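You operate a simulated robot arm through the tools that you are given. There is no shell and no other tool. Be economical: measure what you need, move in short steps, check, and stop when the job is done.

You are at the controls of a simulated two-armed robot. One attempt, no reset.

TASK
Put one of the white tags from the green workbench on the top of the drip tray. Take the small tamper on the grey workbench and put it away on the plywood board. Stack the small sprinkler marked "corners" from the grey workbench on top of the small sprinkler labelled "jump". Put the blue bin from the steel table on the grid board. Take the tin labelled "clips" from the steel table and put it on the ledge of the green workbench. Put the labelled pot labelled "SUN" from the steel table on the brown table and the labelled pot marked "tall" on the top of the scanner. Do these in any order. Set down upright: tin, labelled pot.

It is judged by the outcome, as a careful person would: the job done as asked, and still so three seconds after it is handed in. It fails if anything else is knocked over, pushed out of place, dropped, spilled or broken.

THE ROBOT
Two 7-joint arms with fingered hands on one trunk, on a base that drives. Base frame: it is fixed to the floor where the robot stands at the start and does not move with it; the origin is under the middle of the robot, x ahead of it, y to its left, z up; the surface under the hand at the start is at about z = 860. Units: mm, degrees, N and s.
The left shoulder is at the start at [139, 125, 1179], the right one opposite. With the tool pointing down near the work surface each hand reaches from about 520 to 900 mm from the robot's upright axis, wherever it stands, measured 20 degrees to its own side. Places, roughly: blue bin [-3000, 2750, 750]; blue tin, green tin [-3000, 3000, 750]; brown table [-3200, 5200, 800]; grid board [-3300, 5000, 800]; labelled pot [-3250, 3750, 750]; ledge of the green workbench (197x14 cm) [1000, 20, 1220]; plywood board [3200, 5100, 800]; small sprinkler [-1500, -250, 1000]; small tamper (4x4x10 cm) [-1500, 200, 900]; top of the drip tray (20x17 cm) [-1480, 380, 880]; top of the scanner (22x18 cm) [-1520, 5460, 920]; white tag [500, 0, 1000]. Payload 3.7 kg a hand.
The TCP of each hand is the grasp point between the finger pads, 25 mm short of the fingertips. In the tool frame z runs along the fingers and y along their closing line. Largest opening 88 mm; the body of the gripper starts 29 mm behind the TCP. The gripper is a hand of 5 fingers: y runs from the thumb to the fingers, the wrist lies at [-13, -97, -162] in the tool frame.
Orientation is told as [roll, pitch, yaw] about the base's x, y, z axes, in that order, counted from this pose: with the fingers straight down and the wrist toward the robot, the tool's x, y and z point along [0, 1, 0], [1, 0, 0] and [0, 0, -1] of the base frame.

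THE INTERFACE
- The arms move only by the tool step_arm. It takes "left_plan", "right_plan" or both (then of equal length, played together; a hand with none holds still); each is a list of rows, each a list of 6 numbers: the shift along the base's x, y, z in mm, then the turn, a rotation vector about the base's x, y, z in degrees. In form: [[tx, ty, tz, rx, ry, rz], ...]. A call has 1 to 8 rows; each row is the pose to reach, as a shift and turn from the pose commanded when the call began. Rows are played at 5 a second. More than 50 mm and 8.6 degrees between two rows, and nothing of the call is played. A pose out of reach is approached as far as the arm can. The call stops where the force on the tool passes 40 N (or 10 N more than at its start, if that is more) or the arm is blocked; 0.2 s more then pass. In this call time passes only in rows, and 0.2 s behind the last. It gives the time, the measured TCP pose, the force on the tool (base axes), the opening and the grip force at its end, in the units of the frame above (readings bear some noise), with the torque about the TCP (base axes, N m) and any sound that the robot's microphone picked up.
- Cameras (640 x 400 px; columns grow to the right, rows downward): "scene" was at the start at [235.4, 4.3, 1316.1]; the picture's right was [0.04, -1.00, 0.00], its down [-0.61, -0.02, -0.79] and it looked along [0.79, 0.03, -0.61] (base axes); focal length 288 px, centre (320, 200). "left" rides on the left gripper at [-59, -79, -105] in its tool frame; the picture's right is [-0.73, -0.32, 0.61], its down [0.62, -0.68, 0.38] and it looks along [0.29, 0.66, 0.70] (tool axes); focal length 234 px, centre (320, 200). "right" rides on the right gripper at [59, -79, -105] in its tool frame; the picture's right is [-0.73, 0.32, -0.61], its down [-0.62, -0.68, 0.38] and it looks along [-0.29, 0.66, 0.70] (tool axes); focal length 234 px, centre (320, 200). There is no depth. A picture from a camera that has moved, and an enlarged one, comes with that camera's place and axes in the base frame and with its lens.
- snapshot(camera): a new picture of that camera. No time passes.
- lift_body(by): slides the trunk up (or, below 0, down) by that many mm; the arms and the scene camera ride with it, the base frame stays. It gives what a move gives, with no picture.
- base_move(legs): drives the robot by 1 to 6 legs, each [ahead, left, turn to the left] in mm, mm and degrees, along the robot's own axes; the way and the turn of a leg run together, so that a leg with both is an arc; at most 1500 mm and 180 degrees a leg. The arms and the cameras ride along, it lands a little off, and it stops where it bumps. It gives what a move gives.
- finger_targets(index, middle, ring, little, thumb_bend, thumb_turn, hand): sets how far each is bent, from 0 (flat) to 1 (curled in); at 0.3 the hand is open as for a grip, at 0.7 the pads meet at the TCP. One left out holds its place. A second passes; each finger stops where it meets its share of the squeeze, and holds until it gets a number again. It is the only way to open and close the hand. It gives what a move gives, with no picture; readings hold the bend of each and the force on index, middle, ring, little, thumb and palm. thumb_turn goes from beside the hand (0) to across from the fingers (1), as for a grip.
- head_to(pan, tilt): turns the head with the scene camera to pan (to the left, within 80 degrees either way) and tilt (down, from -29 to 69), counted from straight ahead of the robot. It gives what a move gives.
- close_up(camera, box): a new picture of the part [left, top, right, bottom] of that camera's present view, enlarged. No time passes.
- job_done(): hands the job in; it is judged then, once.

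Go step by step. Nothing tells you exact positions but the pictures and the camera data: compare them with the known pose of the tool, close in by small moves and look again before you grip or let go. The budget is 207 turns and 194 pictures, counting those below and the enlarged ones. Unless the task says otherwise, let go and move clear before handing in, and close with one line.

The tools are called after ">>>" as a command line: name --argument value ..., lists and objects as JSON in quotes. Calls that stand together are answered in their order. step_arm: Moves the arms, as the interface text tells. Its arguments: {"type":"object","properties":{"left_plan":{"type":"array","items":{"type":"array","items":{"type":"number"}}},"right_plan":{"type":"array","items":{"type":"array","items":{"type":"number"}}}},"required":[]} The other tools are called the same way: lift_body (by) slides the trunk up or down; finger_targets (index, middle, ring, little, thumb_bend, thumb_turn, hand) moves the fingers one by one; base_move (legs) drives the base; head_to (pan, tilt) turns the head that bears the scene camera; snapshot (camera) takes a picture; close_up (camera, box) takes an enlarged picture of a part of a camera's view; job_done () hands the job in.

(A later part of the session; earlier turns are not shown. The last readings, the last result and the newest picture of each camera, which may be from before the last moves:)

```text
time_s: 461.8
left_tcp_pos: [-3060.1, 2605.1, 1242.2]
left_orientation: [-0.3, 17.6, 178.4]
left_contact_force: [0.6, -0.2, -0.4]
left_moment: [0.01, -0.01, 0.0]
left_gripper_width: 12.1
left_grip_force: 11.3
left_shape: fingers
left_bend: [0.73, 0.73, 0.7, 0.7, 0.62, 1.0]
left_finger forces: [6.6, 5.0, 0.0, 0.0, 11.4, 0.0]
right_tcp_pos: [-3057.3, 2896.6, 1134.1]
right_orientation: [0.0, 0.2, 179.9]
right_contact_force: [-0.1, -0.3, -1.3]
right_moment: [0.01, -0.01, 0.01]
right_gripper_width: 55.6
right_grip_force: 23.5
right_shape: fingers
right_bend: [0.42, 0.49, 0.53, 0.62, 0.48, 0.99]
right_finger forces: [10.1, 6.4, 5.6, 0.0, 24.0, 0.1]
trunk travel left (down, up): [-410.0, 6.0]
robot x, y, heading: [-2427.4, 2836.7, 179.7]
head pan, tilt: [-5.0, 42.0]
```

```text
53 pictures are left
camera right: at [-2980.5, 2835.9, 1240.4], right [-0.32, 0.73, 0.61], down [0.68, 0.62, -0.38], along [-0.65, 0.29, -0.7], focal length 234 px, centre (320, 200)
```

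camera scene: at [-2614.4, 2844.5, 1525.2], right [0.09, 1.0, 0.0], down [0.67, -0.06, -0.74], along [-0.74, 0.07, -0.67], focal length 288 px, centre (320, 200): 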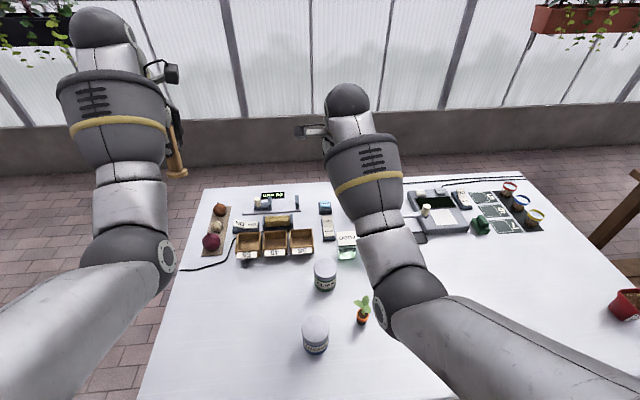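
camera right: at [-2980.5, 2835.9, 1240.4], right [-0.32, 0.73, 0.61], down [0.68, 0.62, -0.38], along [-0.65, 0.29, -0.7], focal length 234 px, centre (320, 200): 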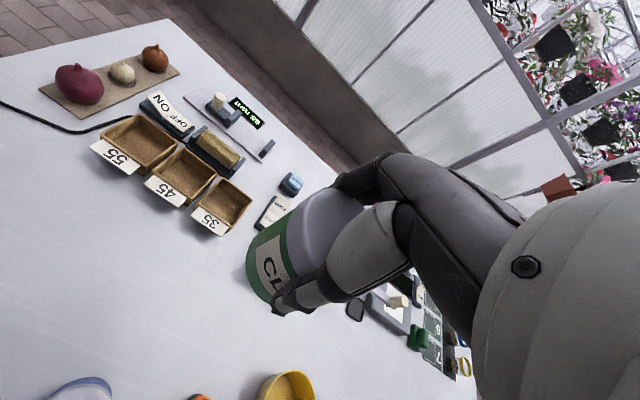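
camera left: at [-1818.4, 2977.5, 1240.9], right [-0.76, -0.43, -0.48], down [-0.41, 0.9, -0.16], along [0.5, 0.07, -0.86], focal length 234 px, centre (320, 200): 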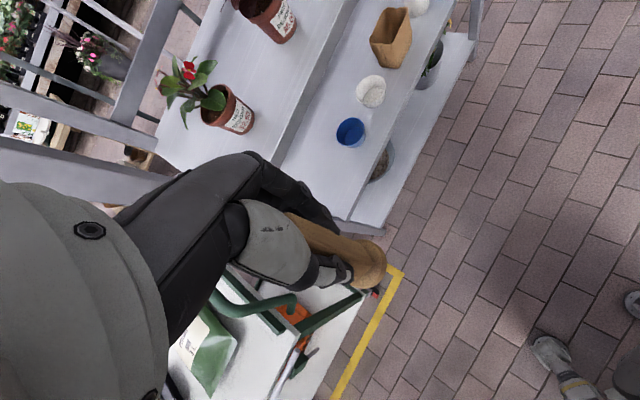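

CLIPS tin is held upright. Drive around to the green bench: through the gap and along its front.

>>> base_move --legs '[[-180, 0, 0], [0, 1200, 0.3], [0, 0, 180], [0, -90, 0], [1000, 0, 0], [900, 0, 0]]'

>>> head_to --pan -25 --tilt 25

>>> snapshot --camera "scene"

```text
time_s: 491.0
left_tcp_pos: [282.4, 1806.5, 1241.2]
left_orientation: [-0.3, 17.6, -1.1]
left_contact_force: [0.1, 0.0, -0.7]
left_moment: [0.02, -0.03, -0.01]
left_gripper_width: 12.2
left_grip_force: 11.0
left_shape: fingers
left_bend: [0.73, 0.73, 0.7, 0.7, 0.62, 1.0]
left_finger forces: [6.6, 4.9, 0.0, 0.0, 11.5, 0.1]
right_tcp_pos: [286.1, 1516.5, 1132.9]
right_orientation: [0.1, 0.2, 0.3]
right_contact_force: [-0.2, -0.3, -2.3]
right_moment: [0.01, 0.02, 0.03]
right_gripper_width: 54.7
right_grip_force: 20.4
right_shape: fingers
right_bend: [0.43, 0.5, 0.54, 0.62, 0.49, 0.99]
right_finger forces: [9.0, 5.9, 5.2, 0.0, 20.9, 0.1]
trunk travel left (down, up): [-410.0, 6.0]
robot x, y, heading: [-348.0, 1567.1, 0.4]
head pan, tilt: [-5.0, 42.0]
```

```text
time_s: 491.8
left_tcp_pos: [282.1, 1806.0, 1242.7]
left_orientation: [-0.3, 17.7, -1.2]
left_contact_force: [-0.3, 0.4, -0.2]
left_moment: [-0.01, -0.05, 0.02]
left_gripper_width: 12.4
left_grip_force: 11.5
left_shape: fingers
left_bend: [0.73, 0.73, 0.7, 0.7, 0.62, 1.0]
left_finger forces: [6.6, 4.9, 0.0, 0.0, 11.4, 0.0]
right_tcp_pos: [283.3, 1517.0, 1132.5]
right_orientation: [0.1, 0.1, 0.4]
right_contact_force: [-0.2, -0.4, -1.3]
right_moment: [0.0, 0.02, 0.01]
right_gripper_width: 54.5
right_grip_force: 20.7
right_shape: fingers
right_bend: [0.43, 0.5, 0.54, 0.62, 0.49, 0.99]
right_finger forces: [9.0, 5.9, 5.1, 0.1, 20.8, 0.1]
trunk travel left (down, up): [-410.0, 6.0]
robot x, y, heading: [-346.4, 1570.0, 0.2]
head pan, tilt: [-25.0, 25.0]
```

```text
52 pictures are left
camera scene: at [-224.6, 1533.4, 1551.4], right [-0.42, -0.91, 0.0], down [-0.38, 0.18, -0.91], along [0.82, -0.38, -0.42], focal length 288 px, centre (320, 200)
```

scene: 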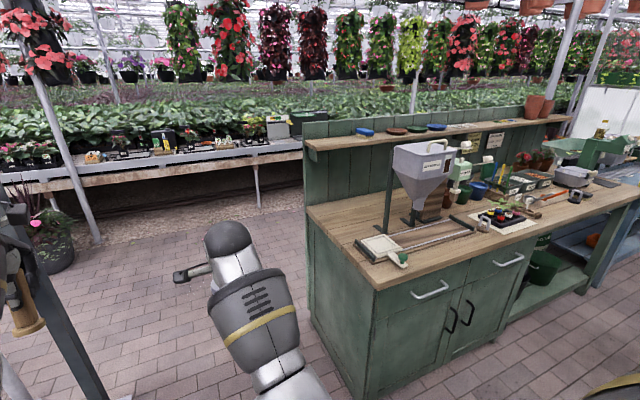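

Path along the bench front is clear. Slide right to y≈-90 and look at the ledge.

>>> base_move --legs '[[0, -830, -0.2], [0, -830, 0]]'

>>> head_to --pan 0 --tilt 18

>>> snapshot --camera "scene"

```text
time_s: 506.7
left_tcp_pos: [293.3, 141.9, 1241.5]
left_orientation: [-0.3, 17.6, -1.4]
left_contact_force: [-0.6, 0.1, 0.1]
left_moment: [0.02, 0.0, 0.02]
left_gripper_width: 12.4
left_grip_force: 11.4
left_shape: fingers
left_bend: [0.73, 0.73, 0.7, 0.7, 0.62, 1.0]
left_finger forces: [6.6, 5.0, 0.0, 0.0, 11.5, 0.0]
right_tcp_pos: [294.1, -147.0, 1133.9]
right_orientation: [0.1, 0.2, -0.2]
right_contact_force: [0.2, -0.2, -2.0]
right_moment: [0.03, 0.01, 0.02]
right_gripper_width: 54.6
right_grip_force: 21.1
right_shape: fingers
right_bend: [0.43, 0.5, 0.54, 0.62, 0.49, 0.99]
right_finger forces: [9.1, 5.8, 5.3, 0.0, 21.0, 0.0]
trunk travel left (down, up): [-410.0, 6.0]
robot x, y, heading: [-337.5, -88.2, -0.2]
head pan, tilt: [-25.0, 25.0]
```

```text
time_s: 507.6
left_tcp_pos: [293.0, 142.9, 1241.9]
left_orientation: [-0.3, 17.5, -1.6]
left_contact_force: [0.2, 0.0, -1.0]
left_moment: [0.01, -0.03, 0.0]
left_gripper_width: 12.6
left_grip_force: 11.7
left_shape: fingers
left_bend: [0.73, 0.73, 0.7, 0.7, 0.62, 1.0]
left_finger forces: [6.6, 5.0, 0.0, 0.0, 11.6, 0.0]
right_tcp_pos: [293.2, -146.9, 1133.0]
right_orientation: [0.0, 0.2, -0.1]
right_contact_force: [0.2, 0.0, -1.2]
right_moment: [0.02, 0.0, -0.01]
right_gripper_width: 54.6
right_grip_force: 20.8
right_shape: fingers
right_bend: [0.43, 0.5, 0.54, 0.62, 0.49, 0.99]
right_finger forces: [9.1, 5.9, 5.3, 0.1, 20.9, 0.0]
trunk travel left (down, up): [-410.0, 6.0]
robot x, y, heading: [-337.9, -85.3, -0.5]
head pan, tilt: [0.0, 18.0]
```

```text
51 pictures are left
camera scene: at [-205.4, -87.2, 1562.8], right [0.0, -1.0, 0.0], down [-0.31, 0.0, -0.95], along [0.95, 0.0, -0.31], focal length 288 px, centre (320, 200)
```

scene: 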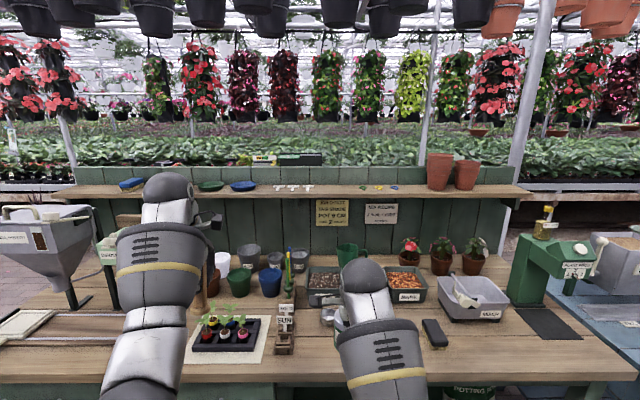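

Gap on the ledge between tags and colored clips is centred at y≈-160; ledge spans x≈885–1030 at z≈1220. Raise the tin well above ledge height, then drive in.

>>> step_arm --right_plan '[[0, 0, 45, 0, 0, 0], [0, 0, 90, 0, 0, 0], [0, 0, 135, 0, 0, 0], [0, 0, 178, 0, 0, 0]]'

>>> base_move --legs '[[370, -10, 0.3]]'

>>> snapshot --camera "scene"

>>> snapshot --camera "right"

```text
time_s: 508.6
left_tcp_pos: [293.2, 142.1, 1242.6]
left_orientation: [-0.3, 17.7, -1.4]
left_contact_force: [0.8, 0.1, -0.6]
left_moment: [-0.02, -0.04, -0.01]
left_gripper_width: 12.2
left_grip_force: 11.3
left_shape: fingers
left_bend: [0.73, 0.73, 0.7, 0.7, 0.62, 1.0]
left_finger forces: [6.7, 5.1, 0.0, 0.0, 11.5, 0.1]
right_tcp_pos: [294.7, -147.8, 1311.6]
right_orientation: [0.0, 0.3, -0.1]
right_contact_force: [-0.5, 0.7, -1.6]
right_moment: [0.0, -0.03, 0.0]
right_gripper_width: 54.5
right_grip_force: 19.9
right_shape: fingers
right_bend: [0.43, 0.5, 0.54, 0.62, 0.49, 0.99]
right_finger forces: [8.9, 5.9, 5.2, 0.0, 20.6, 0.0]
trunk travel left (down, up): [-410.0, 6.0]
robot x, y, heading: [-341.9, -88.3, -0.2]
head pan, tilt: [0.0, 18.0]
```

```text
time_s: 511.0
left_tcp_pos: [669.8, 128.9, 1241.7]
left_orientation: [-0.3, 17.6, -1.7]
left_contact_force: [0.7, 0.2, -1.5]
left_moment: [0.03, 0.03, -0.02]
left_gripper_width: 12.4
left_grip_force: 11.4
left_shape: fingers
left_bend: [0.73, 0.73, 0.7, 0.7, 0.62, 1.0]
left_finger forces: [6.6, 5.0, 0.1, 0.1, 11.6, 0.1]
right_tcp_pos: [672.3, -159.8, 1310.3]
right_orientation: [0.0, 0.2, -0.3]
right_contact_force: [0.0, -0.8, -1.5]
right_moment: [-0.02, 0.0, -0.02]
right_gripper_width: 54.5
right_grip_force: 20.2
right_shape: fingers
right_bend: [0.43, 0.5, 0.54, 0.62, 0.49, 0.99]
right_finger forces: [8.9, 5.9, 5.2, 0.1, 20.7, 0.1]
trunk travel left (down, up): [-410.0, 6.0]
robot x, y, heading: [39.0, -100.4, -0.1]
head pan, tilt: [0.0, 18.0]
```

```text
50 pictures are left
camera scene: at [170.0, -99.3, 1562.8], right [-0.01, -1.0, 0.0], down [-0.31, 0.0, -0.95], along [0.95, -0.01, -0.31], focal length 288 px, centre (320, 200)
```

scene: 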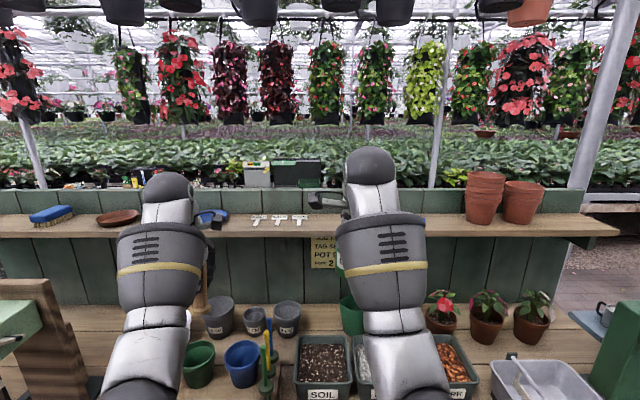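

```text
49 pictures are left
camera right: at [593.5, -101.4, 1417.2], right [0.32, -0.73, 0.61], down [-0.69, -0.62, -0.38], along [0.65, -0.29, -0.7], focal length 234 px, centre (320, 200)
```

right: 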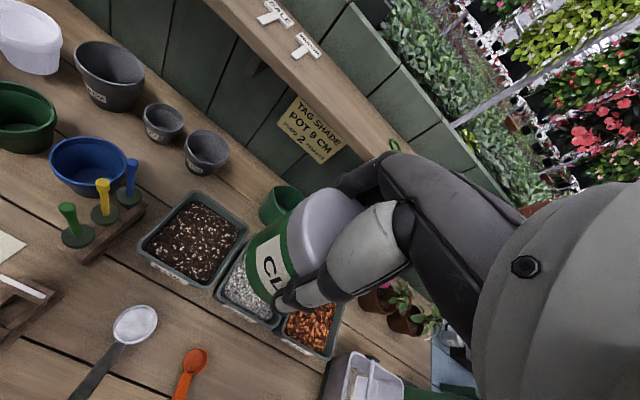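

Ledge runs x≈905–1050; aim the tin at (960,-160). Drive 40 mm further in, then extend the arm over the ledge at height.

>>> base_move --legs '[[40, 0, 0]]'

>>> step_arm --right_plan '[[45, 0, 0, 0, 0, 0], [90, 0, 0, 0, 0, 0], [135, 0, 0, 0, 0, 0], [180, 0, 0, 0, 0, 0], [225, 0, 0, 0, 0, 0]]'

>>> snapshot --camera "right"

>>> snapshot --camera "scene"

```text
time_s: 511.9
left_tcp_pos: [708.4, 128.8, 1241.3]
left_orientation: [-0.4, 17.7, -1.7]
left_contact_force: [0.3, -0.3, -1.1]
left_moment: [0.02, 0.02, 0.0]
left_gripper_width: 12.4
left_grip_force: 11.5
left_shape: fingers
left_bend: [0.73, 0.73, 0.7, 0.7, 0.62, 1.0]
left_finger forces: [6.7, 5.0, 0.1, 0.0, 11.4, 0.0]
right_tcp_pos: [710.6, -161.2, 1311.1]
right_orientation: [0.0, 0.2, -0.3]
right_contact_force: [0.2, -0.3, -1.9]
right_moment: [0.0, 0.02, 0.02]
right_gripper_width: 54.5
right_grip_force: 20.8
right_shape: fingers
right_bend: [0.43, 0.5, 0.54, 0.62, 0.49, 0.99]
right_finger forces: [9.0, 6.0, 5.3, 0.1, 20.6, 0.0]
trunk travel left (down, up): [-410.0, 6.0]
robot x, y, heading: [76.5, -103.4, 0.0]
head pan, tilt: [0.0, 18.0]
```

```text
time_s: 513.1
left_tcp_pos: [707.8, 128.4, 1241.6]
left_orientation: [-0.4, 17.6, -1.8]
left_contact_force: [0.0, -1.4, -1.3]
left_moment: [0.0, 0.0, 0.0]
left_gripper_width: 12.3
left_grip_force: 12.1
left_shape: fingers
left_bend: [0.73, 0.73, 0.7, 0.7, 0.62, 1.0]
left_finger forces: [6.6, 5.0, 0.0, 0.0, 11.5, 0.1]
right_tcp_pos: [847.4, -164.2, 1308.8]
right_orientation: [-0.1, 0.1, -0.3]
right_contact_force: [0.4, 0.4, -2.0]
right_moment: [0.02, -0.02, -0.02]
right_gripper_width: 54.0
right_grip_force: 19.8
right_shape: fingers
right_bend: [0.44, 0.5, 0.54, 0.62, 0.49, 0.99]
right_finger forces: [8.7, 5.8, 5.1, 0.1, 20.3, 0.0]
right hand out of reach, approached as far as the arm can: row 4, 5
trunk travel left (down, up): [-410.0, 6.0]
robot x, y, heading: [77.4, -100.1, -0.6]
head pan, tilt: [0.0, 18.0]
```

```text
48 pictures are left
camera right: at [769.4, -104.6, 1415.6], right [0.32, -0.73, 0.61], down [-0.69, -0.62, -0.38], along [0.65, -0.29, -0.7], focal length 234 px, centre (320, 200)
```

right: 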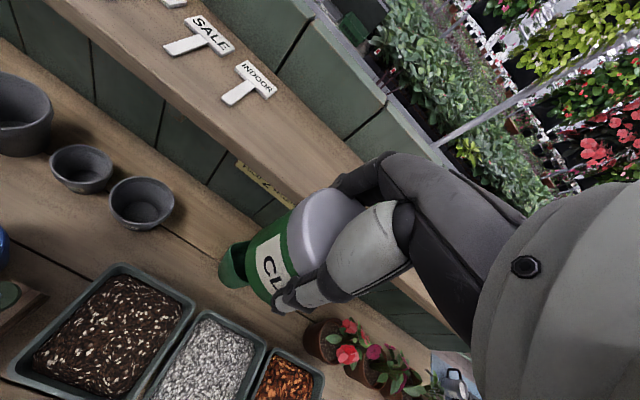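

```text
47 pictures are left
camera scene: at [208.2, -99.6, 1562.9], right [-0.01, -1.0, 0.0], down [-0.31, 0.0, -0.95], along [0.95, -0.01, -0.31], focal length 288 px, centre (320, 200)
```

scene: 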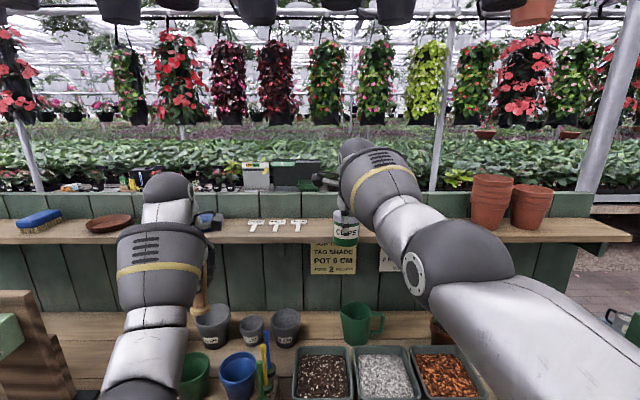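

The raised trunk leans back and limits reach. I'll retract and raise both hands, then lower the trunk to gain forward reach.

>>> step_arm --right_plan '[[-30, 0, 30, 0, 0, 0], [-60, 0, 60, 0, 0, 0], [-90, 0, 90, 0, 0, 0], [-100, 0, 130, 0, 0, 0]]' --left_plan '[[0, 0, 40, 0, 0, 0], [0, 0, 80, 0, 0, 0], [0, 0, 120, 0, 0, 0], [0, 0, 150, 0, 0, 0]]'

>>> lift_body --by -120

```text
time_s: 514.1
left_tcp_pos: [708.0, 128.9, 1390.9]
left_orientation: [-0.2, 17.7, -1.7]
left_contact_force: [-0.2, -0.1, -0.2]
left_moment: [-0.01, 0.0, -0.02]
left_gripper_width: 12.1
left_grip_force: 11.4
left_shape: fingers
left_bend: [0.73, 0.73, 0.7, 0.7, 0.62, 1.0]
left_finger forces: [6.6, 5.0, 0.0, 0.0, 11.5, 0.0]
right_tcp_pos: [745.8, -161.5, 1439.5]
right_orientation: [0.0, 0.3, -0.3]
right_contact_force: [0.7, 1.1, -1.5]
right_moment: [0.03, 0.0, -0.03]
right_gripper_width: 54.0
right_grip_force: 19.6
right_shape: fingers
right_bend: [0.44, 0.5, 0.54, 0.62, 0.49, 0.99]
right_finger forces: [8.6, 5.7, 5.0, 0.0, 19.5, 0.0]
trunk travel left (down, up): [-410.0, 6.0]
robot x, y, heading: [77.7, -98.1, -0.5]
head pan, tilt: [0.0, 18.0]
```

```text
time_s: 515.6
left_tcp_pos: [707.4, 128.4, 1273.0]
left_orientation: [-0.3, 17.5, -1.7]
left_contact_force: [-0.1, -0.6, 0.0]
left_moment: [0.01, -0.05, 0.02]
left_gripper_width: 12.1
left_grip_force: 11.8
left_shape: fingers
left_bend: [0.73, 0.73, 0.7, 0.7, 0.62, 1.0]
left_finger forces: [6.6, 4.9, 0.0, 0.1, 11.5, 0.0]
right_tcp_pos: [747.2, -160.0, 1322.3]
right_orientation: [0.0, 0.1, -0.4]
right_contact_force: [0.4, 0.0, -2.1]
right_moment: [-0.01, 0.0, 0.0]
right_gripper_width: 53.9
right_grip_force: 19.6
right_shape: fingers
right_bend: [0.44, 0.5, 0.54, 0.62, 0.49, 0.99]
right_finger forces: [8.5, 5.7, 5.1, 0.0, 19.6, 0.0]
trunk travel left (down, up): [-290.0, 126.0]
robot x, y, heading: [78.0, -99.4, -0.4]
head pan, tilt: [0.0, 18.0]
```

>>> step_arm --right_plan '[[0, 0, 40, 0, 0, 0], [0, 0, 80, 0, 0, 0], [0, 0, 110, 0, 0, 0]]' --left_plan '[[0, 0, 40, 0, 0, 0], [0, 0, 80, 0, 0, 0], [0, 0, 110, 0, 0, 0]]'

>>> lift_body --by -110

>>> snapshot --camera "right"

>>> snapshot --camera "scene"

```text
time_s: 516.4
left_tcp_pos: [708.1, 128.2, 1382.1]
left_orientation: [-0.4, 17.7, -1.7]
left_contact_force: [0.2, 0.3, -0.5]
left_moment: [-0.02, -0.01, -0.02]
left_gripper_width: 12.4
left_grip_force: 11.6
left_shape: fingers
left_bend: [0.73, 0.73, 0.7, 0.7, 0.62, 1.0]
left_finger forces: [6.6, 5.0, 0.1, 0.0, 11.4, 0.1]
right_tcp_pos: [747.0, -160.1, 1431.8]
right_orientation: [0.1, 0.1, -0.3]
right_contact_force: [-1.4, 0.4, -1.0]
right_moment: [0.02, -0.02, 0.01]
right_gripper_width: 53.8
right_grip_force: 18.7
right_shape: fingers
right_bend: [0.44, 0.5, 0.54, 0.62, 0.49, 0.99]
right_finger forces: [8.4, 5.7, 5.0, 0.0, 19.3, 0.0]
trunk travel left (down, up): [-290.0, 126.0]
robot x, y, heading: [73.1, -99.0, -0.5]
head pan, tilt: [0.0, 18.0]
```

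```text
time_s: 517.8
left_tcp_pos: [769.6, 128.9, 1172.9]
left_orientation: [-0.6, 28.0, -1.7]
left_contact_force: [-0.2, 0.2, -0.9]
left_moment: [0.0, -0.06, 0.01]
left_gripper_width: 12.2
left_grip_force: 11.4
left_shape: fingers
left_bend: [0.73, 0.73, 0.7, 0.7, 0.62, 1.0]
left_finger forces: [6.8, 5.0, 0.0, 0.0, 11.5, 0.0]
right_tcp_pos: [818.6, -161.8, 1213.9]
right_orientation: [-0.1, 10.5, -0.3]
right_contact_force: [-0.5, 0.7, -1.3]
right_moment: [0.03, -0.03, 0.04]
right_gripper_width: 53.8
right_grip_force: 19.2
right_shape: fingers
right_bend: [0.44, 0.5, 0.54, 0.62, 0.49, 0.99]
right_finger forces: [8.6, 5.8, 4.9, 0.0, 19.4, 0.1]
trunk travel left (down, up): [-180.0, 236.0]
robot x, y, heading: [75.6, -99.6, -0.6]
head pan, tilt: [0.0, 18.0]
```

```text
46 pictures are left
camera right: at [760.5, -102.4, 1332.3], right [0.42, -0.73, 0.54], down [-0.74, -0.62, -0.25], along [0.52, -0.29, -0.8], focal length 234 px, centre (320, 200)
```

right: 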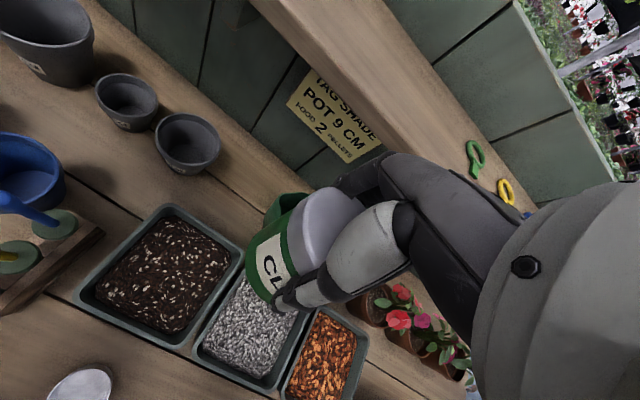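

```text
45 pictures are left
camera scene: at [338.5, -100.6, 1326.3], right [-0.01, -1.0, 0.0], down [-0.31, 0.0, -0.95], along [0.95, -0.01, -0.31], focal length 288 px, centre (320, 200)
```

scene: 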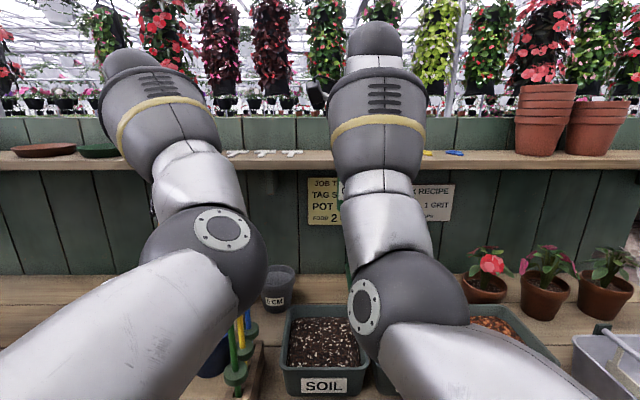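

The torso tilts the tools as it leans. Straighten the right hand (−10.5° pitch), raise it above the ledge.

>>> step_arm --right_plan '[[-10, 0, 30, 0, -5, 0], [-20, 0, 65, 0, -10.5, 0], [-20, 0, 100, 0, -10.5, 0]]' --left_plan '[[-10, 0, 20, 0, 0, 0], [-20, 0, 40, 0, 0, 0], [-30, 0, 60, 0, 0, 0]]'

>>> snapshot --camera "right"

```text
time_s: 518.6
left_tcp_pos: [751.9, 131.0, 1222.5]
left_orientation: [-0.6, 28.0, -1.8]
left_contact_force: [0.0, -0.8, -0.6]
left_moment: [0.03, -0.01, -0.02]
left_gripper_width: 12.5
left_grip_force: 11.5
left_shape: fingers
left_bend: [0.73, 0.73, 0.7, 0.7, 0.62, 1.0]
left_finger forces: [6.7, 5.1, 0.1, 0.0, 11.5, 0.0]
left hand out of reach, approached as far as the arm can: row 2, 3
right_tcp_pos: [799.1, -158.9, 1313.1]
right_orientation: [0.0, 0.1, -0.3]
right_contact_force: [0.1, 0.8, -1.9]
right_moment: [0.04, 0.0, 0.04]
right_gripper_width: 53.7
right_grip_force: 18.4
right_shape: fingers
right_bend: [0.44, 0.5, 0.54, 0.62, 0.49, 0.99]
right_finger forces: [8.4, 5.6, 4.9, 0.0, 19.3, 0.0]
right hand out of reach, approached as far as the arm can: row 1, 2
trunk travel left (down, up): [-180.0, 236.0]
robot x, y, heading: [77.9, -103.6, -0.4]
head pan, tilt: [0.0, 18.0]
```

```text
44 pictures are left
camera right: at [721.3, -100.7, 1419.8], right [0.32, -0.73, 0.61], down [-0.68, -0.62, -0.38], along [0.65, -0.29, -0.7], focal length 234 px, centre (320, 200)
```

right: 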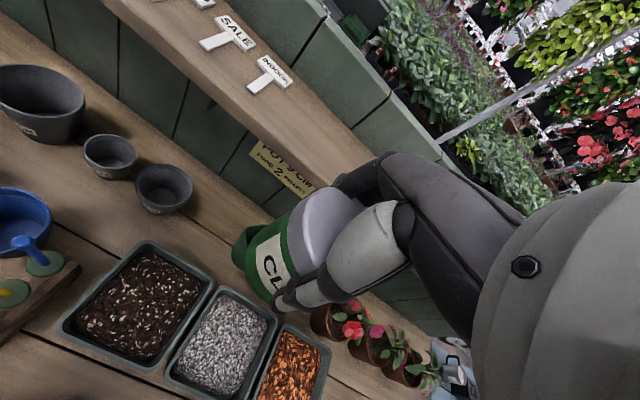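

Now extend forward over the ledge.

>>> step_arm --right_plan '[[40, 0, 0, 0, 0, 0], [80, 0, 0, 0, 0, 0], [120, 0, 0, 0, 0, 0], [160, 0, 0, 0, 0, 0]]'

>>> snapshot --camera "right"

>>> snapshot --camera "scene"

```text
time_s: 519.6
left_tcp_pos: [753.0, 131.4, 1220.5]
left_orientation: [-0.5, 28.3, -1.9]
left_contact_force: [-0.2, 0.2, -0.3]
left_moment: [-0.01, 0.0, -0.01]
left_gripper_width: 12.4
left_grip_force: 11.5
left_shape: fingers
left_bend: [0.73, 0.73, 0.7, 0.7, 0.62, 1.0]
left_finger forces: [6.8, 5.1, 0.0, 0.0, 11.5, 0.1]
right_tcp_pos: [889.0, -175.9, 1289.6]
right_orientation: [0.2, 0.1, -0.3]
right_contact_force: [-0.5, -0.7, -2.8]
right_moment: [-0.02, -0.02, -0.02]
right_gripper_width: 53.3
right_grip_force: 19.4
right_shape: fingers
right_bend: [0.44, 0.5, 0.55, 0.62, 0.49, 0.99]
right_finger forces: [8.4, 5.6, 4.9, 0.0, 19.3, 0.0]
right hand out of reach, approached as far as the arm can: row 2, 3, 4
trunk travel left (down, up): [-180.0, 236.0]
robot x, y, heading: [76.1, -101.5, -0.4]
head pan, tilt: [0.0, 18.0]
```

```text
43 pictures are left
camera right: at [811.0, -116.3, 1396.3], right [0.32, -0.73, 0.6], down [-0.69, -0.62, -0.38], along [0.65, -0.29, -0.7], focal length 234 px, centre (320, 200)
```

right: 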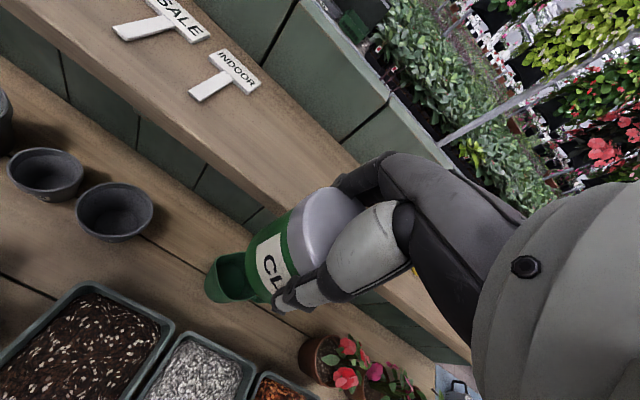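

```text
42 pictures are left
camera scene: at [340.7, -101.3, 1325.3], right [-0.01, -1.0, 0.0], down [-0.31, 0.0, -0.95], along [0.95, -0.01, -0.31], focal length 288 px, centre (320, 200)
```

scene: 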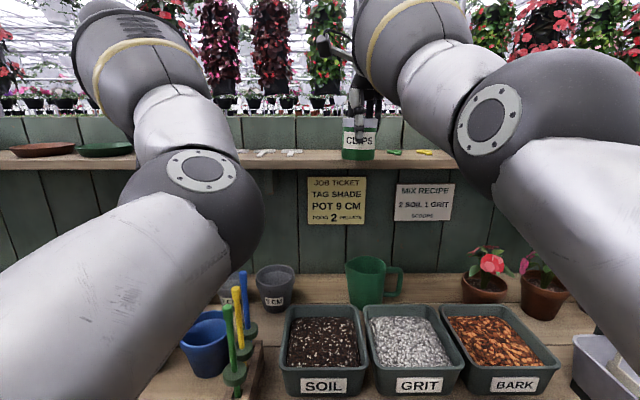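

Need ≈65 mm more. Tin bottom (~1232) clears the ledge (~1212). Creep the base forward in small steps.

>>> base_move --legs '[[35, 0, 0.3]]'

>>> base_move --legs '[[30, 0, 0]]'

>>> snapshot --camera "right"

>>> close_up --camera "scene" --box '[220, 80, 480, 220]'

```text
time_s: 520.5
left_tcp_pos: [786.9, 136.7, 1223.6]
left_orientation: [-0.7, 28.2, -1.5]
left_contact_force: [0.1, 0.2, -0.1]
left_moment: [0.02, -0.02, 0.03]
left_gripper_width: 12.4
left_grip_force: 11.7
left_shape: fingers
left_bend: [0.73, 0.73, 0.7, 0.7, 0.62, 1.0]
left_finger forces: [6.8, 5.1, 0.0, 0.0, 11.6, 0.0]
right_tcp_pos: [923.0, -170.0, 1292.3]
right_orientation: [0.0, 0.1, -0.1]
right_contact_force: [0.1, 0.0, -0.7]
right_moment: [-0.01, 0.02, -0.05]
right_gripper_width: 53.4
right_grip_force: 19.5
right_shape: fingers
right_bend: [0.44, 0.5, 0.55, 0.62, 0.49, 0.99]
right_finger forces: [8.4, 5.6, 5.0, 0.0, 19.3, 0.0]
trunk travel left (down, up): [-180.0, 236.0]
robot x, y, heading: [110.7, -101.1, -0.1]
head pan, tilt: [0.0, 18.0]
```

```text
time_s: 521.3
left_tcp_pos: [816.2, 135.6, 1224.7]
left_orientation: [-0.6, 28.1, -1.4]
left_contact_force: [0.2, -1.2, 0.2]
left_moment: [-0.02, -0.05, 0.02]
left_gripper_width: 12.3
left_grip_force: 11.5
left_shape: fingers
left_bend: [0.73, 0.73, 0.7, 0.7, 0.62, 1.0]
left_finger forces: [6.7, 5.2, 0.0, 0.0, 11.5, 0.0]
right_tcp_pos: [952.3, -169.0, 1292.2]
right_orientation: [0.1, 0.0, 0.0]
right_contact_force: [-0.1, 0.4, -2.3]
right_moment: [-0.01, -0.02, -0.04]
right_gripper_width: 53.3
right_grip_force: 19.5
right_shape: fingers
right_bend: [0.44, 0.5, 0.55, 0.62, 0.49, 0.99]
right_finger forces: [8.2, 5.6, 5.0, 0.1, 19.3, 0.0]
trunk travel left (down, up): [-180.0, 236.0]
robot x, y, heading: [142.5, -107.7, -0.1]
head pan, tilt: [0.0, 18.0]
```

```text
41 pictures are left
camera right: at [873.6, -111.7, 1399.6], right [0.32, -0.73, 0.61], down [-0.68, -0.62, -0.38], along [0.66, -0.29, -0.7], focal length 234 px, centre (320, 200)
```

right: 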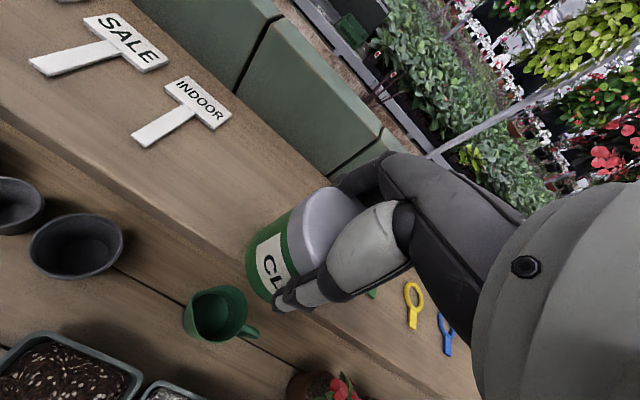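

```text
2.46 times, centred on (350, 150) of scene
camera zoom: at [404.1, -99.4, 1326.3], right [0.0, -1.0, 0.0], down [-0.31, 0.0, -0.95], along [0.95, 0.0, -0.31], focal length 710 px, centre (246, 323)
```

zoom: 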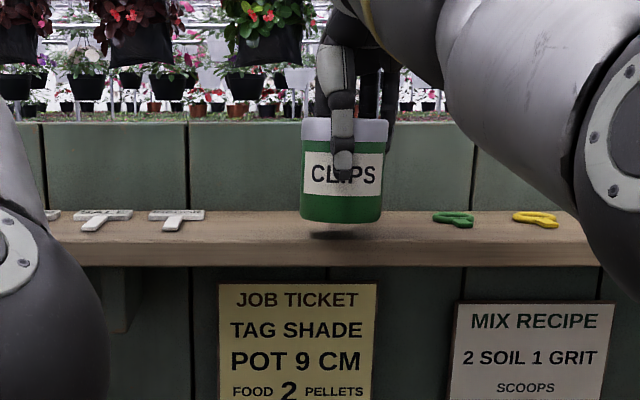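

No bump yet. The ledge front is at x≈935, so I need about 40 mm more; creep further carefully.

>>> base_move --legs '[[20, 0, 0]]'

>>> base_move --legs '[[20, 0, 0]]'

>>> snapshot --camera "right"

```text
time_s: 522.1
left_tcp_pos: [823.6, 136.7, 1222.3]
left_orientation: [-0.5, 28.2, -1.2]
left_contact_force: [-0.3, 0.2, -1.8]
left_moment: [0.0, 0.01, -0.01]
left_gripper_width: 12.2
left_grip_force: 11.9
left_shape: fingers
left_bend: [0.73, 0.73, 0.7, 0.7, 0.62, 1.0]
left_finger forces: [6.8, 5.1, 0.1, 0.0, 11.5, 0.0]
right_tcp_pos: [962.1, -168.0, 1292.0]
right_orientation: [0.1, 0.2, 0.2]
right_contact_force: [0.5, -1.0, -2.2]
right_moment: [0.03, 0.01, -0.03]
right_gripper_width: 53.2
right_grip_force: 19.2
right_shape: fingers
right_bend: [0.44, 0.5, 0.55, 0.62, 0.49, 0.99]
right_finger forces: [8.4, 5.6, 5.0, 0.1, 19.3, 0.0]
trunk travel left (down, up): [-180.0, 236.0]
robot x, y, heading: [148.8, -100.0, 0.1]
head pan, tilt: [0.0, 18.0]
stopped in leg 1: the robot was blocked; the commanded pose is now the measured one
```

```text
time_s: 522.8
left_tcp_pos: [823.0, 138.2, 1223.2]
left_orientation: [-0.7, 28.2, -1.2]
left_contact_force: [-0.2, 0.8, -1.3]
left_moment: [0.0, 0.01, -0.01]
left_gripper_width: 12.5
left_grip_force: 11.6
left_shape: fingers
left_bend: [0.73, 0.73, 0.7, 0.7, 0.62, 1.0]
left_finger forces: [6.7, 5.1, 0.1, 0.0, 11.5, 0.0]
right_tcp_pos: [960.6, -167.0, 1290.8]
right_orientation: [0.1, 0.2, 0.3]
right_contact_force: [-0.2, 0.7, -0.7]
right_moment: [0.03, 0.01, 0.02]
right_gripper_width: 53.3
right_grip_force: 19.4
right_shape: fingers
right_bend: [0.44, 0.5, 0.55, 0.62, 0.49, 0.99]
right_finger forces: [8.4, 5.6, 5.1, 0.1, 19.2, 0.0]
trunk travel left (down, up): [-180.0, 236.0]
robot x, y, heading: [148.8, -99.8, 0.2]
head pan, tilt: [0.0, 18.0]
stopped in leg 1: the robot was blocked; the commanded pose is now the measured one
```

```text
39 pictures are left
camera right: at [882.0, -109.1, 1397.8], right [0.33, -0.72, 0.61], down [-0.68, -0.63, -0.38], along [0.66, -0.29, -0.7], focal length 234 px, centre (320, 200)
```

right: 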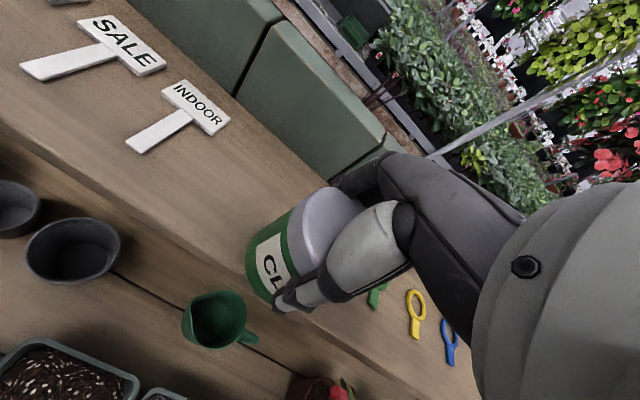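

Base is against the bench now. I'll gain the last bit by pitching the hand 6° forward (tin tilts only slightly and will settle upright).

>>> step_arm --right_plan '[[12, 0, 0, 0, -3, 0], [24, 0, 0, 0, -6, 0]]'

>>> close_up --camera "scene" --box '[280, 80, 440, 200]'

```text
time_s: 523.4
left_tcp_pos: [822.3, 136.6, 1221.4]
left_orientation: [-0.5, 28.2, -1.2]
left_contact_force: [0.1, 0.0, -0.9]
left_moment: [0.0, 0.02, 0.01]
left_gripper_width: 12.1
left_grip_force: 11.6
left_shape: fingers
left_bend: [0.73, 0.73, 0.7, 0.7, 0.62, 1.0]
left_finger forces: [6.7, 5.1, 0.1, 0.0, 11.5, 0.0]
right_tcp_pos: [983.8, -166.9, 1289.5]
right_orientation: [0.0, -5.9, 0.3]
right_contact_force: [-0.8, -0.4, -1.8]
right_moment: [0.0, -0.04, 0.0]
right_gripper_width: 53.3
right_grip_force: 18.9
right_shape: fingers
right_bend: [0.44, 0.5, 0.55, 0.62, 0.49, 0.99]
right_finger forces: [8.4, 5.7, 5.0, 0.0, 19.3, 0.0]
trunk travel left (down, up): [-180.0, 236.0]
robot x, y, heading: [146.6, -99.2, 0.2]
head pan, tilt: [0.0, 18.0]
```

```text
3.33 times, centred on (360, 140) of scene
camera zoom: at [412.9, -99.3, 1325.4], right [0.0, -1.0, 0.0], down [-0.31, 0.0, -0.95], along [0.95, 0.0, -0.31], focal length 961 px, centre (187, 400)
```

zoom: 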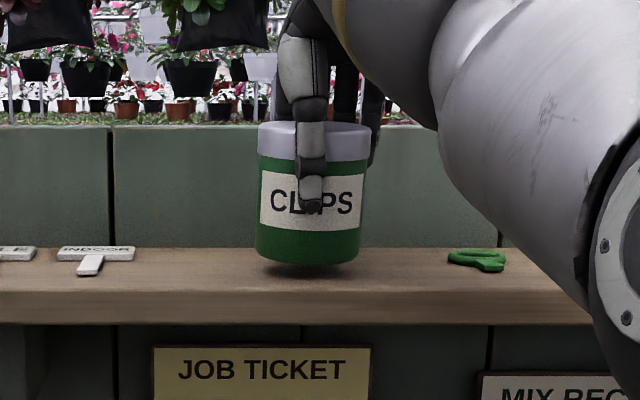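

Good, tin is over the ledge with margin. Lower to contact.

>>> step_arm --right_plan '[[0, 0, -4, 0, 0, 0], [0, 0, -8, 0, 0, 0], [0, 0, -11, 0, 0, 0]]'

>>> close_up --camera "scene" --box '[280, 80, 440, 200]'

```text
time_s: 524.2
left_tcp_pos: [822.5, 138.4, 1222.3]
left_orientation: [-0.5, 28.1, -1.2]
left_contact_force: [-1.1, 0.5, -1.2]
left_moment: [-0.03, -0.02, 0.03]
left_gripper_width: 12.4
left_grip_force: 11.5
left_shape: fingers
left_bend: [0.73, 0.73, 0.7, 0.7, 0.62, 1.0]
left_finger forces: [6.7, 5.1, 0.0, 0.0, 11.5, 0.0]
right_tcp_pos: [983.0, -166.7, 1281.1]
right_orientation: [0.0, -5.9, 0.4]
right_contact_force: [-0.2, -0.2, -0.1]
right_moment: [-0.01, 0.0, -0.01]
right_gripper_width: 53.4
right_grip_force: 19.3
right_shape: fingers
right_bend: [0.44, 0.5, 0.55, 0.62, 0.49, 0.99]
right_finger forces: [8.4, 5.6, 4.9, 0.0, 19.2, 0.0]
trunk travel left (down, up): [-180.0, 236.0]
robot x, y, heading: [149.4, -100.1, 0.1]
head pan, tilt: [0.0, 18.0]
```

```text
3.33 times, centred on (360, 140) of scene
camera zoom: at [412.0, -99.5, 1325.7], right [0.0, -1.0, 0.0], down [-0.31, 0.0, -0.95], along [0.95, 0.0, -0.31], focal length 961 px, centre (187, 400)
```

zoom: 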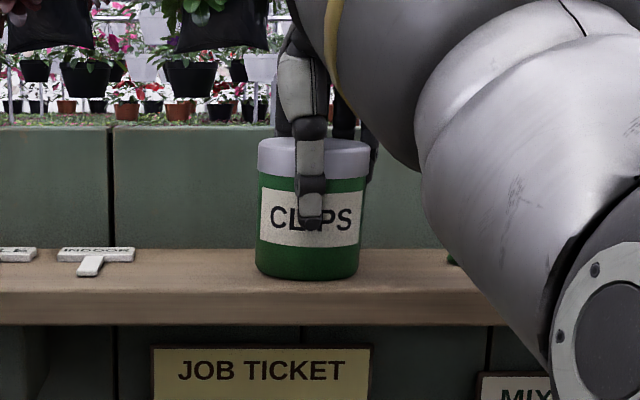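

Near edge is touching. Lower 2 mm and open the fingers gently so it settles upright.

>>> step_arm --right_plan '[[0, 0, -2, 0, 0, 0]]'

>>> finger_targets --hand "right" --index 0.4 --middle 0.4 --ring 0.4 --little 0.4 --thumb_bend 0.42

>>> close_up --camera "scene" --box '[280, 80, 440, 200]'

>>> snapshot --camera "right"

```text
time_s: 524.6
left_tcp_pos: [821.4, 138.3, 1222.6]
left_orientation: [-0.6, 28.2, -1.2]
left_contact_force: [-0.3, 0.2, -0.9]
left_moment: [0.02, -0.01, 0.01]
left_gripper_width: 12.3
left_grip_force: 11.9
left_shape: fingers
left_bend: [0.73, 0.73, 0.7, 0.7, 0.62, 1.0]
left_finger forces: [6.7, 5.1, 0.0, 0.0, 11.4, 0.0]
right_tcp_pos: [985.6, -166.6, 1281.4]
right_orientation: [0.0, -6.0, 0.2]
right_contact_force: [0.9, 0.9, 6.1]
right_moment: [-0.03, 0.12, 0.01]
right_gripper_width: 53.2
right_grip_force: 20.5
right_shape: fingers
right_bend: [0.44, 0.5, 0.55, 0.62, 0.5, 0.99]
right_finger forces: [9.7, 5.8, 5.3, 0.0, 19.3, 0.1]
trunk travel left (down, up): [-180.0, 236.0]
robot x, y, heading: [147.1, -104.4, 0.2]
head pan, tilt: [0.0, 18.0]
```

```text
time_s: 525.6
left_tcp_pos: [821.3, 137.8, 1223.0]
left_orientation: [-0.6, 28.1, -1.2]
left_contact_force: [0.0, 0.2, -1.4]
left_moment: [-0.05, 0.0, 0.0]
left_gripper_width: 12.1
left_grip_force: 11.5
left_shape: fingers
left_bend: [0.73, 0.73, 0.7, 0.7, 0.62, 1.0]
left_finger forces: [6.8, 5.2, 0.0, 0.0, 11.6, 0.0]
right_tcp_pos: [984.3, -166.5, 1278.6]
right_orientation: [0.0, -5.8, 0.3]
right_contact_force: [0.6, 0.5, 1.6]
right_moment: [0.0, 0.07, -0.01]
right_gripper_width: 65.1
right_grip_force: 3.1
right_shape: fingers
right_bend: [0.38, 0.4, 0.4, 0.4, 0.41, 0.99]
right_finger forces: [2.8, 0.1, 0.0, 0.0, 2.5, 0.0]
trunk travel left (down, up): [-180.0, 236.0]
robot x, y, heading: [146.2, -99.2, 0.1]
head pan, tilt: [0.0, 18.0]
```

```text
3.33 times, centred on (360, 140) of scene
camera zoom: at [412.2, -99.2, 1325.6], right [0.0, -1.0, 0.0], down [-0.31, 0.0, -0.95], along [0.95, 0.0, -0.31], focal length 961 px, centre (187, 400)
```

zoom: 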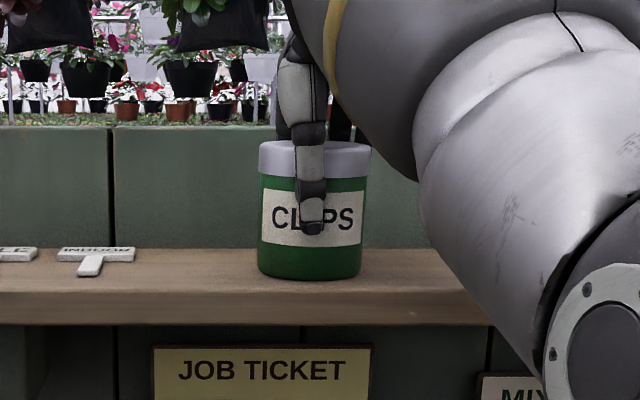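

```text
35 pictures are left
camera right: at [895.2, -108.8, 1375.7], right [0.26, -0.72, 0.64], down [-0.64, -0.63, -0.45], along [0.73, -0.29, -0.63], focal length 234 px, centre (320, 200)
```

right: 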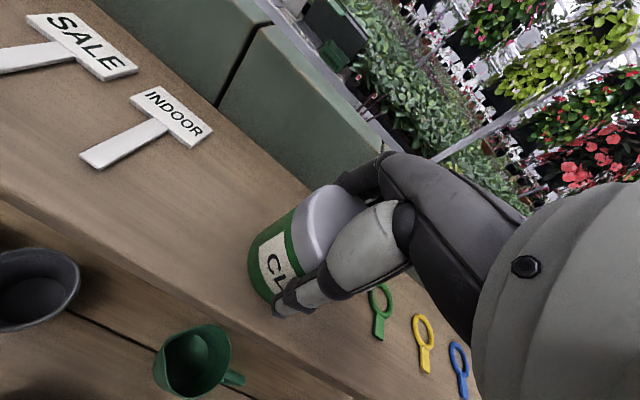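

>>> finger_targets --hand "right" --index 0.3 --middle 0.3 --ring 0.3 --little 0.3 --thumb_bend 0.3

>>> close_up --camera "scene" --box '[280, 80, 440, 200]'

```text
time_s: 526.6
left_tcp_pos: [822.6, 137.0, 1222.4]
left_orientation: [-0.6, 28.2, -1.2]
left_contact_force: [-0.1, -0.4, -0.1]
left_moment: [-0.02, 0.06, 0.01]
left_gripper_width: 12.5
left_grip_force: 11.7
left_shape: fingers
left_bend: [0.73, 0.73, 0.7, 0.7, 0.62, 1.0]
left_finger forces: [6.7, 5.2, 0.0, 0.0, 11.6, 0.0]
right_tcp_pos: [984.1, -166.3, 1277.7]
right_orientation: [0.0, -5.8, 0.3]
right_contact_force: [0.0, 0.3, -0.6]
right_moment: [0.0, 0.04, -0.02]
right_gripper_width: 84.5
right_grip_force: 0.2
right_shape: fingers
right_bend: [0.3, 0.3, 0.3, 0.3, 0.3, 0.98]
right_finger forces: [0.1, 0.1, 0.1, 0.1, 0.0, 0.1]
trunk travel left (down, up): [-180.0, 236.0]
robot x, y, heading: [145.5, -99.7, 0.4]
head pan, tilt: [0.0, 18.0]
```

```text
3.33 times, centred on (360, 140) of scene
camera zoom: at [412.3, -99.4, 1325.6], right [0.0, -1.0, 0.0], down [-0.31, 0.0, -0.95], along [0.95, 0.0, -0.31], focal length 961 px, centre (187, 400)
```

zoom: 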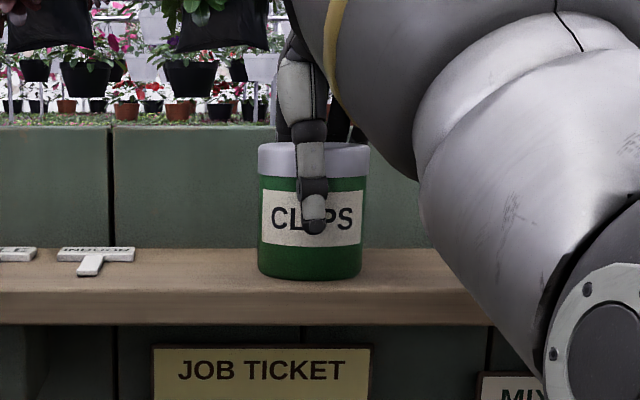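

Tin stands free and upright. Raising would pull the hand back, so slide the hand sideways (−y) off the tin first.

>>> step_arm --right_plan '[[0, -15, 1, 0, 0, 0], [0, -35, 2, 0, 0, 0], [0, -60, 3, 0, 0, 0], [0, -88, 4, 0, 0, 0]]'

>>> snapshot --camera "right"

>>> close_up --camera "scene" --box '[280, 80, 480, 220]'

```text
time_s: 527.6
left_tcp_pos: [822.6, 137.9, 1222.8]
left_orientation: [-0.7, 28.2, -1.3]
left_contact_force: [0.3, 0.1, -0.4]
left_moment: [-0.02, 0.01, -0.01]
left_gripper_width: 12.4
left_grip_force: 11.6
left_shape: fingers
left_bend: [0.73, 0.73, 0.7, 0.7, 0.62, 1.0]
left_finger forces: [6.6, 5.1, 0.0, 0.1, 11.5, 0.0]
right_tcp_pos: [983.1, -254.6, 1282.7]
right_orientation: [-0.1, -5.9, 0.3]
right_contact_force: [-0.2, -0.6, 0.5]
right_moment: [0.0, 0.02, 0.04]
right_gripper_width: 84.9
right_grip_force: 0.1
right_shape: fingers
right_bend: [0.3, 0.3, 0.3, 0.3, 0.3, 0.98]
right_finger forces: [0.1, 0.0, 0.0, 0.1, 0.1, 0.0]
trunk travel left (down, up): [-180.0, 236.0]
robot x, y, heading: [151.0, -99.5, 0.2]
head pan, tilt: [0.0, 18.0]
```

```text
33 pictures are left
camera right: at [894.2, -197.7, 1380.6], right [0.26, -0.72, 0.64], down [-0.64, -0.63, -0.45], along [0.73, -0.29, -0.63], focal length 234 px, centre (320, 200)
```

right: 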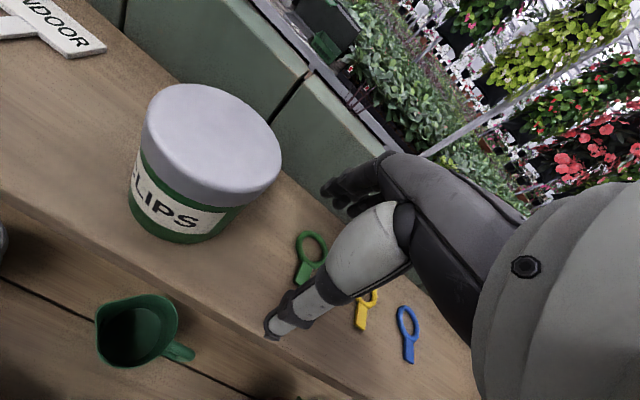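

```text
2.86 times, centred on (380, 150) of scene
camera zoom: at [412.3, -100.1, 1325.6], right [0.0, -1.0, 0.0], down [-0.31, 0.0, -0.95], along [0.95, 0.0, -0.31], focal length 824 px, centre (149, 343)
```

zoom: 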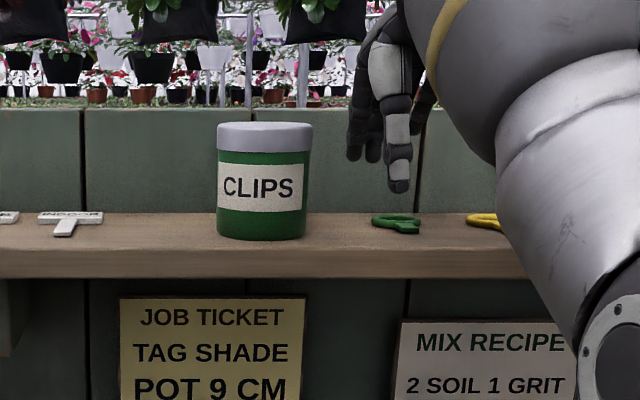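

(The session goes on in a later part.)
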